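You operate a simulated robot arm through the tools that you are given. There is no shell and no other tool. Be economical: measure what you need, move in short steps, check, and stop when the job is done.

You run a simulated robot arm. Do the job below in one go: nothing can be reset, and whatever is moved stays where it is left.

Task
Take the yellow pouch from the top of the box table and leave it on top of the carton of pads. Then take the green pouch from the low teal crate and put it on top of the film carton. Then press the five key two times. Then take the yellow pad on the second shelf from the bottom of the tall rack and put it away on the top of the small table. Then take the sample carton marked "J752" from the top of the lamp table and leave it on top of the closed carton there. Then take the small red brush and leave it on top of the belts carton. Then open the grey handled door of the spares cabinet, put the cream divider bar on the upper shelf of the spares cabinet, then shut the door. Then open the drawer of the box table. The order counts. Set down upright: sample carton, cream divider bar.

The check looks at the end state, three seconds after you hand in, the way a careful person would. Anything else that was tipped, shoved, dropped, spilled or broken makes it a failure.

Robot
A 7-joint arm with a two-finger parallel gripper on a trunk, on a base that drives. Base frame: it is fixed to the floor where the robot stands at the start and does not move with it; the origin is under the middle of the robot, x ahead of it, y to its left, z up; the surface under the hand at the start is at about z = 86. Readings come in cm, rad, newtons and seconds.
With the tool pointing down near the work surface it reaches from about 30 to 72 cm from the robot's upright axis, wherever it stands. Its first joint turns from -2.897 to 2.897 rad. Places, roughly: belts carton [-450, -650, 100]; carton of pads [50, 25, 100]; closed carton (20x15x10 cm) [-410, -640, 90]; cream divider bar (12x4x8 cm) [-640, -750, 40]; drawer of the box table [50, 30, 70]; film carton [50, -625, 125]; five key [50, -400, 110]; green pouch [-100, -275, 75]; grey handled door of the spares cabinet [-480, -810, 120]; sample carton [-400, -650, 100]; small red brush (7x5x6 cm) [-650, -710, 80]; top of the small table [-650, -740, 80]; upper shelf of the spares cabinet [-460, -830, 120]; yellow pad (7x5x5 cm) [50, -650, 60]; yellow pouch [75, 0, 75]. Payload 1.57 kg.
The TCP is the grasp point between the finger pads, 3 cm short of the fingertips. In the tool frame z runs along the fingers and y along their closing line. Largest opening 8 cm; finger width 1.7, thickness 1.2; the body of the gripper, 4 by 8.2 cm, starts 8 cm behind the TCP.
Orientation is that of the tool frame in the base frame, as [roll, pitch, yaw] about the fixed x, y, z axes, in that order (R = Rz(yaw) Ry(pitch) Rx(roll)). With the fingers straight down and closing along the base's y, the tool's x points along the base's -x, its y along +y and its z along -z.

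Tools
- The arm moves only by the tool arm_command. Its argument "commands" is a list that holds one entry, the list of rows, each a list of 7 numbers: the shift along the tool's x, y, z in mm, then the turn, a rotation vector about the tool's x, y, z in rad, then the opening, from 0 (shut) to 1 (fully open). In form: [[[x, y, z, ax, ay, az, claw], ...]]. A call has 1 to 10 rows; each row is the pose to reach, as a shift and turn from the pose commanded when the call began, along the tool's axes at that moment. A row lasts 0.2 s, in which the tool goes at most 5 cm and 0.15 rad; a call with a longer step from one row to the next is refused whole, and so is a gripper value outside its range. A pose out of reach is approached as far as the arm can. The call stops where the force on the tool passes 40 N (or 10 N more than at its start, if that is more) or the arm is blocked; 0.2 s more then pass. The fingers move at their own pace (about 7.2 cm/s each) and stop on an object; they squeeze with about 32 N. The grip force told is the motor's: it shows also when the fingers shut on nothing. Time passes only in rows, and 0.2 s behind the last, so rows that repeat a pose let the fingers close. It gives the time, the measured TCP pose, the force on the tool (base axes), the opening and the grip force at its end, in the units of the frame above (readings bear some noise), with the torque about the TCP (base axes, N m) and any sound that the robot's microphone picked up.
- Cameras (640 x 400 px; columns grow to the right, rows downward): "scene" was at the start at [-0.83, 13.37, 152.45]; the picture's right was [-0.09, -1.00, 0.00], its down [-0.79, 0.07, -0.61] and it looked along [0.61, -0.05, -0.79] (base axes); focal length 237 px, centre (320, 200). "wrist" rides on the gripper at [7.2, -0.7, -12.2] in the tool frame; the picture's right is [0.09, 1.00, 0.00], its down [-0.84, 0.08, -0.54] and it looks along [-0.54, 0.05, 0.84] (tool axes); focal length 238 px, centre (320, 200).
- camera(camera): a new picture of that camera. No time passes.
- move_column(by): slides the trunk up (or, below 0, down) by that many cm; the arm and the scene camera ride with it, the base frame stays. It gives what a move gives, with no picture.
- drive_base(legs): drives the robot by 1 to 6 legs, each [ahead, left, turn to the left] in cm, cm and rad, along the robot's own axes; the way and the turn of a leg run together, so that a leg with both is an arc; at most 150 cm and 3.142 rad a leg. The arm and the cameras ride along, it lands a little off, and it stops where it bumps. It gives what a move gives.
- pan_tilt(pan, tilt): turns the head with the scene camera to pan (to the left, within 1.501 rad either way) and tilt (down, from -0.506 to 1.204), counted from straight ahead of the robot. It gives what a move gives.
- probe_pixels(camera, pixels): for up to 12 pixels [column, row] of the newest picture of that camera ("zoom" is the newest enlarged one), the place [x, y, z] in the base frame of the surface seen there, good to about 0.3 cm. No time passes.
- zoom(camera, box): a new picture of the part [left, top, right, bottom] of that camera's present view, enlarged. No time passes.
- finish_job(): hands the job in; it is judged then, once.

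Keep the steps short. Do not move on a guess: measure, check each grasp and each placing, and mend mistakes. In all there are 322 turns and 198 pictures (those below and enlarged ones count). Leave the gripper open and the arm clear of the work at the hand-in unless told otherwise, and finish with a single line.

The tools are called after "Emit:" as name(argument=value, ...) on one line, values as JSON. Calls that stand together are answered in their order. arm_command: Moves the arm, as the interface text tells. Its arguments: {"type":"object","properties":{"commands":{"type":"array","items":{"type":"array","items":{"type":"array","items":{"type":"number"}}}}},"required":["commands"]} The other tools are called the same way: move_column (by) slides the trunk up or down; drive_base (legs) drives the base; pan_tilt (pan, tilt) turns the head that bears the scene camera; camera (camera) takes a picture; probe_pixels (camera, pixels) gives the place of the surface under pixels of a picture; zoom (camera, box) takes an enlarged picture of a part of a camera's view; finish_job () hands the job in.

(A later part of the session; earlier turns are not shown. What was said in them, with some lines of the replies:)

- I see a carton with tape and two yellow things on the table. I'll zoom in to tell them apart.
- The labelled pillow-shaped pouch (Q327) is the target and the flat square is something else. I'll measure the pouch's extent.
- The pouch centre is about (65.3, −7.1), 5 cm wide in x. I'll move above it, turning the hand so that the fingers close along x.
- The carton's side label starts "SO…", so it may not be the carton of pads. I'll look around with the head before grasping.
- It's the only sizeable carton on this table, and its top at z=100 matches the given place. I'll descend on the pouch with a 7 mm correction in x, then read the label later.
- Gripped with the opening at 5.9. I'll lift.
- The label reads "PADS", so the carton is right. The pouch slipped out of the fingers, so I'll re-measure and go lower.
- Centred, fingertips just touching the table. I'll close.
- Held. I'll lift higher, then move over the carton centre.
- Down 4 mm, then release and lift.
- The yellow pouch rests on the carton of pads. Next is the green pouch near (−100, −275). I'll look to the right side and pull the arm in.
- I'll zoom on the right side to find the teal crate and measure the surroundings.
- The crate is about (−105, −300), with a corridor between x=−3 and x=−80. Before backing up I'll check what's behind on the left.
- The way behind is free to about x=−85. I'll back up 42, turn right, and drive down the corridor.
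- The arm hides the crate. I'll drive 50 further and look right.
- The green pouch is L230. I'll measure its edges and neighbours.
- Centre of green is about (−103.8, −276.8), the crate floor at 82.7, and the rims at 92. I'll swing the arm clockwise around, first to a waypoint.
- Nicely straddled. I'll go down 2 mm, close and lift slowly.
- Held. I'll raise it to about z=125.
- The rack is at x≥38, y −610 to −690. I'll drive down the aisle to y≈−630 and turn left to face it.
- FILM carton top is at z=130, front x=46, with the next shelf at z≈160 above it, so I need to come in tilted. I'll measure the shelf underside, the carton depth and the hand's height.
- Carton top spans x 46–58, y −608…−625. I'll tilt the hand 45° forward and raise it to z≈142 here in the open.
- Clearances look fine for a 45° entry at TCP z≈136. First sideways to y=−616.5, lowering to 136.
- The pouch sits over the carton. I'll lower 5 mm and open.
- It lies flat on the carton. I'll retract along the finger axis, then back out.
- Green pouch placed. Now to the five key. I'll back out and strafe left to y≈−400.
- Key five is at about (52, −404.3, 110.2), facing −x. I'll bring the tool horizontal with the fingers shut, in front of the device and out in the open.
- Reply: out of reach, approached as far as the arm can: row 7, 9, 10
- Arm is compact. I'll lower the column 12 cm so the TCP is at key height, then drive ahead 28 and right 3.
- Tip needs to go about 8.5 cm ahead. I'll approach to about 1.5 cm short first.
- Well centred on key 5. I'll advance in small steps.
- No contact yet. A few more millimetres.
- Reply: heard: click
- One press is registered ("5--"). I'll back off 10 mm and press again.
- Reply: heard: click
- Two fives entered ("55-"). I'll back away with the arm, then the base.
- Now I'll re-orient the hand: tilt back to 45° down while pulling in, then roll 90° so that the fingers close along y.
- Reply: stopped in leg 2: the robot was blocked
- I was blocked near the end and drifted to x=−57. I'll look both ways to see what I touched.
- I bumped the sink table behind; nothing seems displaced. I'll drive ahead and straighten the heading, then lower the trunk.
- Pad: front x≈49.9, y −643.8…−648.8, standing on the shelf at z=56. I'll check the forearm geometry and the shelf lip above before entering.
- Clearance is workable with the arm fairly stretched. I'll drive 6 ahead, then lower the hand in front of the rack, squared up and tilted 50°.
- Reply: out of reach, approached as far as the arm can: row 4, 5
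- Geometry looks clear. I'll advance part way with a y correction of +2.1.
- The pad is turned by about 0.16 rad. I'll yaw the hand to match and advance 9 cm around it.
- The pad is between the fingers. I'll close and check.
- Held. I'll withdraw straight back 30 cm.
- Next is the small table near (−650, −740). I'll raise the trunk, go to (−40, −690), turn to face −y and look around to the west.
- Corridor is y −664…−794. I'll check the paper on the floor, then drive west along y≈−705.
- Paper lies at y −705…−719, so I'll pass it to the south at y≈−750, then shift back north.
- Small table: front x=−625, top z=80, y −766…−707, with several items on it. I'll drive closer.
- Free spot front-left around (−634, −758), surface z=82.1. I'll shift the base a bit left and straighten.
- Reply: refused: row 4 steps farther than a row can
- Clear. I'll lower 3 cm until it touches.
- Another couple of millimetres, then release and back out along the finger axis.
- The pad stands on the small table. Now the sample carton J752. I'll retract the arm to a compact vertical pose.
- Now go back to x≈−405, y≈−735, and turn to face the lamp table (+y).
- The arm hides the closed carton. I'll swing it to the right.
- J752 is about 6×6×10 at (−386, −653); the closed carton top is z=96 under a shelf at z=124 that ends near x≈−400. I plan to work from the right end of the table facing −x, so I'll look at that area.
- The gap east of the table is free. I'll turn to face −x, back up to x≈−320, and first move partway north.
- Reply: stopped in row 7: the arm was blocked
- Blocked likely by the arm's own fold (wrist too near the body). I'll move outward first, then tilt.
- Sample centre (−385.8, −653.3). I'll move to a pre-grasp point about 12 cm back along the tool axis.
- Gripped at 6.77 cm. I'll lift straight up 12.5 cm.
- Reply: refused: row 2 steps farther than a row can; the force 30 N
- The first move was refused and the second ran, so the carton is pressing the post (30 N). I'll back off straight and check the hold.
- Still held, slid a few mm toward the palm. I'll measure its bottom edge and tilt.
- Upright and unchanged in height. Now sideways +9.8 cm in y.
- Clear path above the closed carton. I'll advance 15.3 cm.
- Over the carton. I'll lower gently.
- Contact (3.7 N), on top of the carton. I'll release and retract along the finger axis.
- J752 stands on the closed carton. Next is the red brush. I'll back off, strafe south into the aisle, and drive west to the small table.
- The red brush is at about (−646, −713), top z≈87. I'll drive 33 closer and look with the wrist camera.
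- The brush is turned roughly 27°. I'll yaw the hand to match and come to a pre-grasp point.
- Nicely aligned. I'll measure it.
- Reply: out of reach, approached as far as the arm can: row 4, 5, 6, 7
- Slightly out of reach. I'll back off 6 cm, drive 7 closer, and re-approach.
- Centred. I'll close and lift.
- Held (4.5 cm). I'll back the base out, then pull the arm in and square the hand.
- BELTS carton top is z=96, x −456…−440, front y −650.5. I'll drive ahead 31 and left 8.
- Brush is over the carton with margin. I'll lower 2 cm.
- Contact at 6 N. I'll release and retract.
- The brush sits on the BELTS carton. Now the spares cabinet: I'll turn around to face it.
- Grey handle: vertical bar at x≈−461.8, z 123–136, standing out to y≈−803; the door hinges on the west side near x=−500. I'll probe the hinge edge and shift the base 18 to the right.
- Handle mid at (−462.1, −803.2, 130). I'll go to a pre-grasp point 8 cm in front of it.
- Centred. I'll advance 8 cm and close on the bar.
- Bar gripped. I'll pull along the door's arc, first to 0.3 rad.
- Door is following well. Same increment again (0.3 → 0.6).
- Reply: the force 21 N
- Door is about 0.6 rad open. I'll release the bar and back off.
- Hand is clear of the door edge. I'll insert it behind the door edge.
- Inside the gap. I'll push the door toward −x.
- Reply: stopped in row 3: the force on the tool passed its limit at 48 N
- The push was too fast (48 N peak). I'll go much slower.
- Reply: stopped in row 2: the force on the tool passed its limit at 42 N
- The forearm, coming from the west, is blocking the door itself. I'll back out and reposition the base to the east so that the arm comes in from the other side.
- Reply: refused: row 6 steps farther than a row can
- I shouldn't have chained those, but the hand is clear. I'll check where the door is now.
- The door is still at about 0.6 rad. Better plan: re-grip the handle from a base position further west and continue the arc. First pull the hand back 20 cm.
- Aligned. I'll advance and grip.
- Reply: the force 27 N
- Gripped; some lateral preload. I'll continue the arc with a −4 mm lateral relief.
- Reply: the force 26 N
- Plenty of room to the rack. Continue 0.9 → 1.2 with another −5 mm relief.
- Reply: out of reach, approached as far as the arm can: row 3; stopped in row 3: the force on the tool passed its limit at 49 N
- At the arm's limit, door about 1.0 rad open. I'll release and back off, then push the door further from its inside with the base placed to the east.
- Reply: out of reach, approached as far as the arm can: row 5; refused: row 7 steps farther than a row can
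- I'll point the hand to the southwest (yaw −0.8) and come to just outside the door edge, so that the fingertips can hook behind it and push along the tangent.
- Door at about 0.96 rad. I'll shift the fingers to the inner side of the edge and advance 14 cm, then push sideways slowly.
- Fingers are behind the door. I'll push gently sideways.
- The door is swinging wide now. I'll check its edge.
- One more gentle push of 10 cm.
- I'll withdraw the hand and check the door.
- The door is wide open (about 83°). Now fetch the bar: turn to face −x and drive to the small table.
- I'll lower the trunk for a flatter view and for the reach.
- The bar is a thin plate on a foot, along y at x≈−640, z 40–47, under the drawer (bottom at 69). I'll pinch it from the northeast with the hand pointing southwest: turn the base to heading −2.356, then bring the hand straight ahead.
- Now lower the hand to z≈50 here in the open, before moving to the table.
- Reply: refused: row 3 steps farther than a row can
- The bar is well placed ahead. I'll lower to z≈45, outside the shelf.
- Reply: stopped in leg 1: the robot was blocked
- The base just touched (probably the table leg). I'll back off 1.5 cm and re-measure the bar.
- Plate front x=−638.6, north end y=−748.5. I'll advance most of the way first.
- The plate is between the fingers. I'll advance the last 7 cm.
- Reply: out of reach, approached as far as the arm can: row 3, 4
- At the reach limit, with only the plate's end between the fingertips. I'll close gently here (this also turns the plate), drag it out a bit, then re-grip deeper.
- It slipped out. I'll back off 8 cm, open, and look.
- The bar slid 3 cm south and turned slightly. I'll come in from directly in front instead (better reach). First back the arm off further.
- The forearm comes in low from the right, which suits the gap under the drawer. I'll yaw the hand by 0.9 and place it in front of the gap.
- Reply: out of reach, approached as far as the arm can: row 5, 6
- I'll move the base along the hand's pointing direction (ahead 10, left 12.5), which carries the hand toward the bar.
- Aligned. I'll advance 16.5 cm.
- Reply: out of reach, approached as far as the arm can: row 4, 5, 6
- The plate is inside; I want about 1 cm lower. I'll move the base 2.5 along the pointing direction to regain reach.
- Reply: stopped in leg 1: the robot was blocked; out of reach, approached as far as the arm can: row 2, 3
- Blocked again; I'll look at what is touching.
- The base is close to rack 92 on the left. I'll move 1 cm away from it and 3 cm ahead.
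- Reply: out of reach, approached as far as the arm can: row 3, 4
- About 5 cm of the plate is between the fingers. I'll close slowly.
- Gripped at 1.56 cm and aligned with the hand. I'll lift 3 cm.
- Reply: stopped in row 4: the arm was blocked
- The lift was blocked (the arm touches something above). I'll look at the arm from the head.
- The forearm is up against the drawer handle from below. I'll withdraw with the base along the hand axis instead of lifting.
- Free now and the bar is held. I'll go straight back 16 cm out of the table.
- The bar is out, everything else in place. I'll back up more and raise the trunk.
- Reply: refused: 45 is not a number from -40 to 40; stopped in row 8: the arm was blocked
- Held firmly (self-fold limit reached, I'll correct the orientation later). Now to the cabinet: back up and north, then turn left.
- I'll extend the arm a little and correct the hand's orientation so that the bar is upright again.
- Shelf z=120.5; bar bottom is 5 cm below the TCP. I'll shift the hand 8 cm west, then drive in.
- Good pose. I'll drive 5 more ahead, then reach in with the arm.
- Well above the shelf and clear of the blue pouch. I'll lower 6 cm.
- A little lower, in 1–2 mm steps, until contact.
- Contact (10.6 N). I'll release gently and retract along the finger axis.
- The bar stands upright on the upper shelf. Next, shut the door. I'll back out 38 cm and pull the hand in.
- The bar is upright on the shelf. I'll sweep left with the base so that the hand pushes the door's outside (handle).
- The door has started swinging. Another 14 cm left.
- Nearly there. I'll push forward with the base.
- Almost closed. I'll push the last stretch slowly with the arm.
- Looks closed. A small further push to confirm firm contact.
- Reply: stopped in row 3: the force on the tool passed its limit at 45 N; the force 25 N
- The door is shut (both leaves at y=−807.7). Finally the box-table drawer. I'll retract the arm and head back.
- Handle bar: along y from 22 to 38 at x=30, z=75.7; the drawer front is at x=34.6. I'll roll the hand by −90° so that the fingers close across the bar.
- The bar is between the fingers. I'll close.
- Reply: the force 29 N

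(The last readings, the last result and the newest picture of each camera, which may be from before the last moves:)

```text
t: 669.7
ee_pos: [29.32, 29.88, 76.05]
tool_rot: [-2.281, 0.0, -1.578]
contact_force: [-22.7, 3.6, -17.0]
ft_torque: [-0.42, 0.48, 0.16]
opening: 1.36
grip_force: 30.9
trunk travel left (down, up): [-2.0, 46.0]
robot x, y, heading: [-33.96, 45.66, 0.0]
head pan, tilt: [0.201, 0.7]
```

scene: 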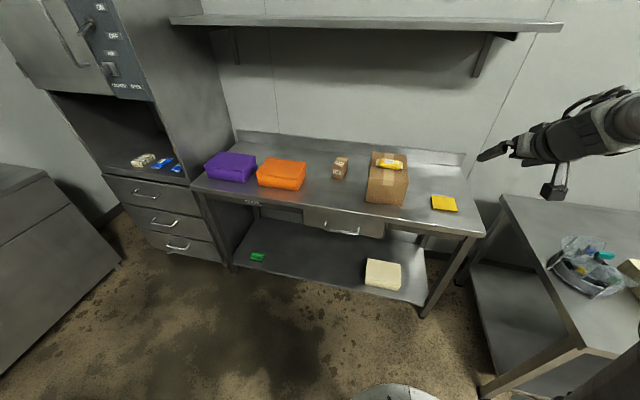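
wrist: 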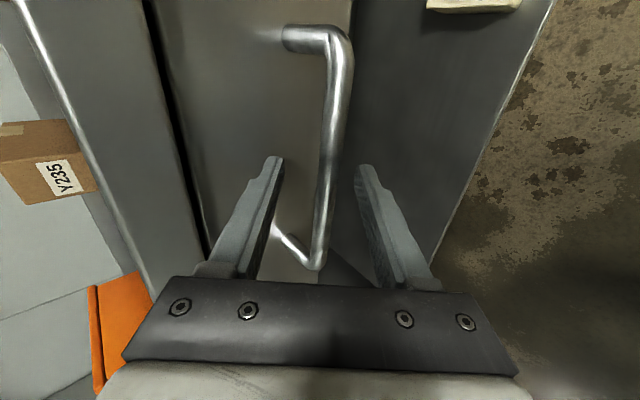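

Gripped. I'll pull straight back, slowly.

Emit:
arm_command(commands=[[[0, 4, 0, 0, 0, 0, 0], [0, 14, -12, 0, 0, 0, 0], [0, 25, -25, 0, 0, 0, 0], [0, 36, -38, 0, 0, 0, 0], [0, 48, -52, 0, 0, 0, 0], [0, 60, -66, 0, 0, 0, 0], [0, 72, -80, 0, 0, 0, 0], [0, 84, -95, 0, 0, 0, 0], [0, 97, -110, 0, 0, 0, 0], [0, 110, -125, 0, 0, 0, 0]]])

Emit:
camera(camera="scene")

```text
t: 671.9
ee_pos: [12.74, 29.96, 76.11]
tool_rot: [-2.272, 0.001, -1.579]
contact_force: [-1.7, -0.5, -12.6]
ft_torque: [-0.07, 0.15, 0.49]
opening: 1.39
grip_force: 30.7
trunk travel left (down, up): [-2.0, 46.0]
robot x, y, heading: [-34.18, 45.44, -0.001]
head pan, tilt: [0.201, 0.7]
```

```text
13 pictures are left
```

scene: 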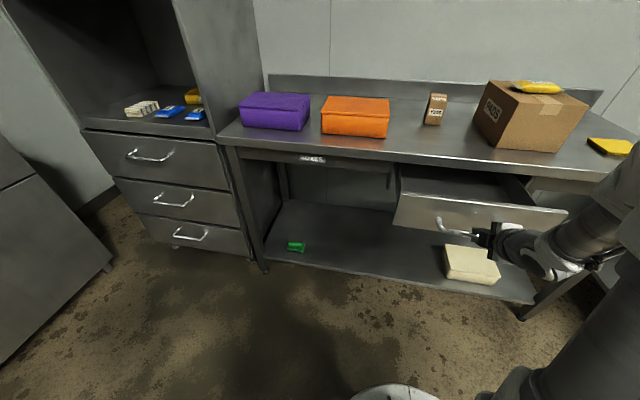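

It's open about 17 cm. I'll pull further until the stop or about 10 cm more.

Emit:
arm_command(commands=[[[0, 8, -9, 0, 0, 0, 0], [0, 16, -18, 0, 0, 0, 0], [0, 24, -28, 0, 0, 0, 0], [0, 32, -37, 0, 0, 0, 0], [0, 40, -47, 0, 0, 0, 0], [0, 48, -56, 0, 0, 0, 0], [0, 56, -66, 0, 0, 0, 0], [0, 64, -75, 0, 0, 0, 0]]])

```text
t: 673.7
ee_pos: [4.54, 29.15, 76.41]
tool_rot: [-2.279, 0.006, -1.571]
contact_force: [-2.4, 15.5, -21.6]
ft_torque: [-0.09, 0.34, 0.58]
opening: 1.38
grip_force: 30.2
out of reach, approached as far as the arm can: row 7, 8
trunk travel left (down, up): [-2.0, 46.0]
robot x, y, heading: [-34.41, 45.57, 0.0]
head pan, tilt: [0.201, 0.7]
```

Open 25 cm. I'll try a few more with the base.

Emit:
drive_base(legs=[[-6, 0, 0]])

Emit:
camera(camera="scene")

```text
t: 674.8
ee_pos: [-1.49, 28.79, 76.84]
tool_rot: [-2.269, -0.001, -1.58]
contact_force: [-2.5, 4.2, -0.3]
ft_torque: [0.14, 0.06, 0.83]
opening: 1.39
grip_force: 30.4
trunk travel left (down, up): [-2.0, 46.0]
robot x, y, heading: [-40.3, 45.46, 0.0]
head pan, tilt: [0.201, 0.7]
```

```text
12 pictures are left
```

scene: 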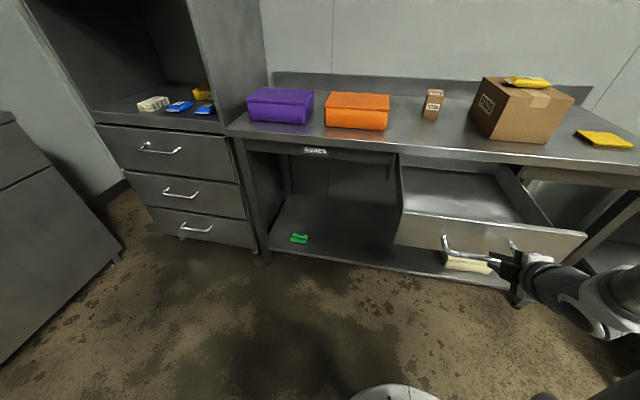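

Drawer is open about 31 cm. I'll release and back away.

Emit:
arm_command(commands=[[[0, 0, 0, 0, 0, 0, 0.4], [0, 0, 0, 0, 0, 0, 0.45], [0, 0, -25, 0, 0, 0, 0.45], [0, 0, -50, 0, 0, 0, 0.45], [0, 0, -75, 0, 0, 0, 0.6]]])

Emit:
camera(camera="wrist")

```text
t: 676.0
ee_pos: [-6.18, 27.62, 82.46]
tool_rot: [-2.274, 0.0, -1.578]
contact_force: [0.7, 0.1, 1.2]
ft_torque: [-0.01, -0.01, 0.01]
opening: 4.8
grip_force: 0.0
out of reach, approached as far as the arm can: row 3, 4, 5
trunk travel left (down, up): [-2.0, 46.0]
robot x, y, heading: [-40.32, 45.87, 0.003]
head pan, tilt: [0.201, 0.7]
```

```text
11 pictures are left
```

wrist: 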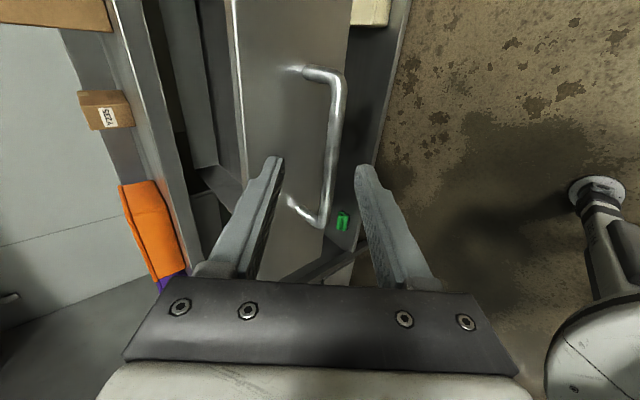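

Released. I'll back up a little, raise the arm clear and open the gripper.

Emit:
drive_base(legs=[[-5, -25, 0]])

Emit:
move_column(by=36)

Emit:
arm_command(commands=[[[0, 0, 0, 0, 0, 0, 1], [0, 0, 0, 0, 0, 0, 1], [0, 0, 0, 0, 0, 0, 1]]])

Emit:
camera(camera="scene")

```text
t: 678.5
ee_pos: [-11.19, 2.53, 82.46]
tool_rot: [-2.271, 0.0, -1.578]
contact_force: [0.1, -0.2, 0.3]
ft_torque: [0.01, 0.03, 0.01]
opening: 4.81
grip_force: 0.1
trunk travel left (down, up): [-2.0, 46.0]
robot x, y, heading: [-45.28, 20.48, -0.003]
head pan, tilt: [0.201, 0.7]
```

```text
t: 682.0
ee_pos: [-11.12, 2.57, 118.6]
tool_rot: [-2.271, 0.0, -1.579]
contact_force: [-0.3, -0.5, -0.5]
ft_torque: [0.02, -0.01, 0.0]
opening: 4.79
grip_force: 0.1
trunk travel left (down, up): [-38.0, 10.0]
robot x, y, heading: [-45.14, 20.79, 0.004]
head pan, tilt: [0.201, 0.7]
```

```text
t: 682.8
ee_pos: [-11.21, 2.67, 118.53]
tool_rot: [-2.271, 0.0, -1.578]
contact_force: [-0.1, -0.1, 0.6]
ft_torque: [0.01, -0.01, 0.0]
opening: 8.0
grip_force: 0.0
trunk travel left (down, up): [-38.0, 10.0]
robot x, y, heading: [-45.3, 20.71, 0.0]
head pan, tilt: [0.201, 0.7]
```

```text
10 pictures are left
```

scene: 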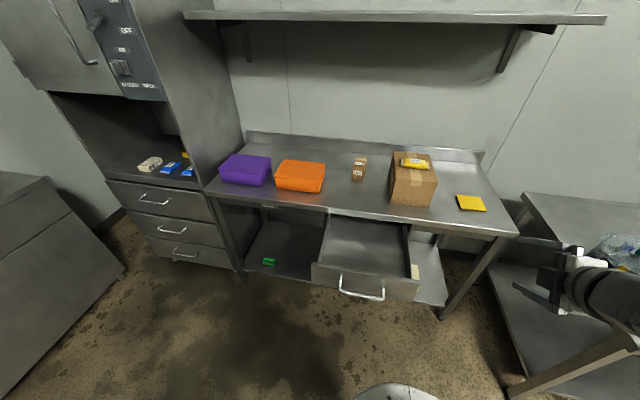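

The drawer is open, the yellow pouch is still on its carton, the gripper is open and the arm is clear. I'll hand in the job.

Emit:
finish_job()

```text
The job is handed in.
```

All eight steps are done in the order given and the job is handed in; the base touched fixed furniture (the sink table and probably the small table's leg and rack 92), and the sample carton was briefly pressed against a shelf post, but I saw nothing displaced.
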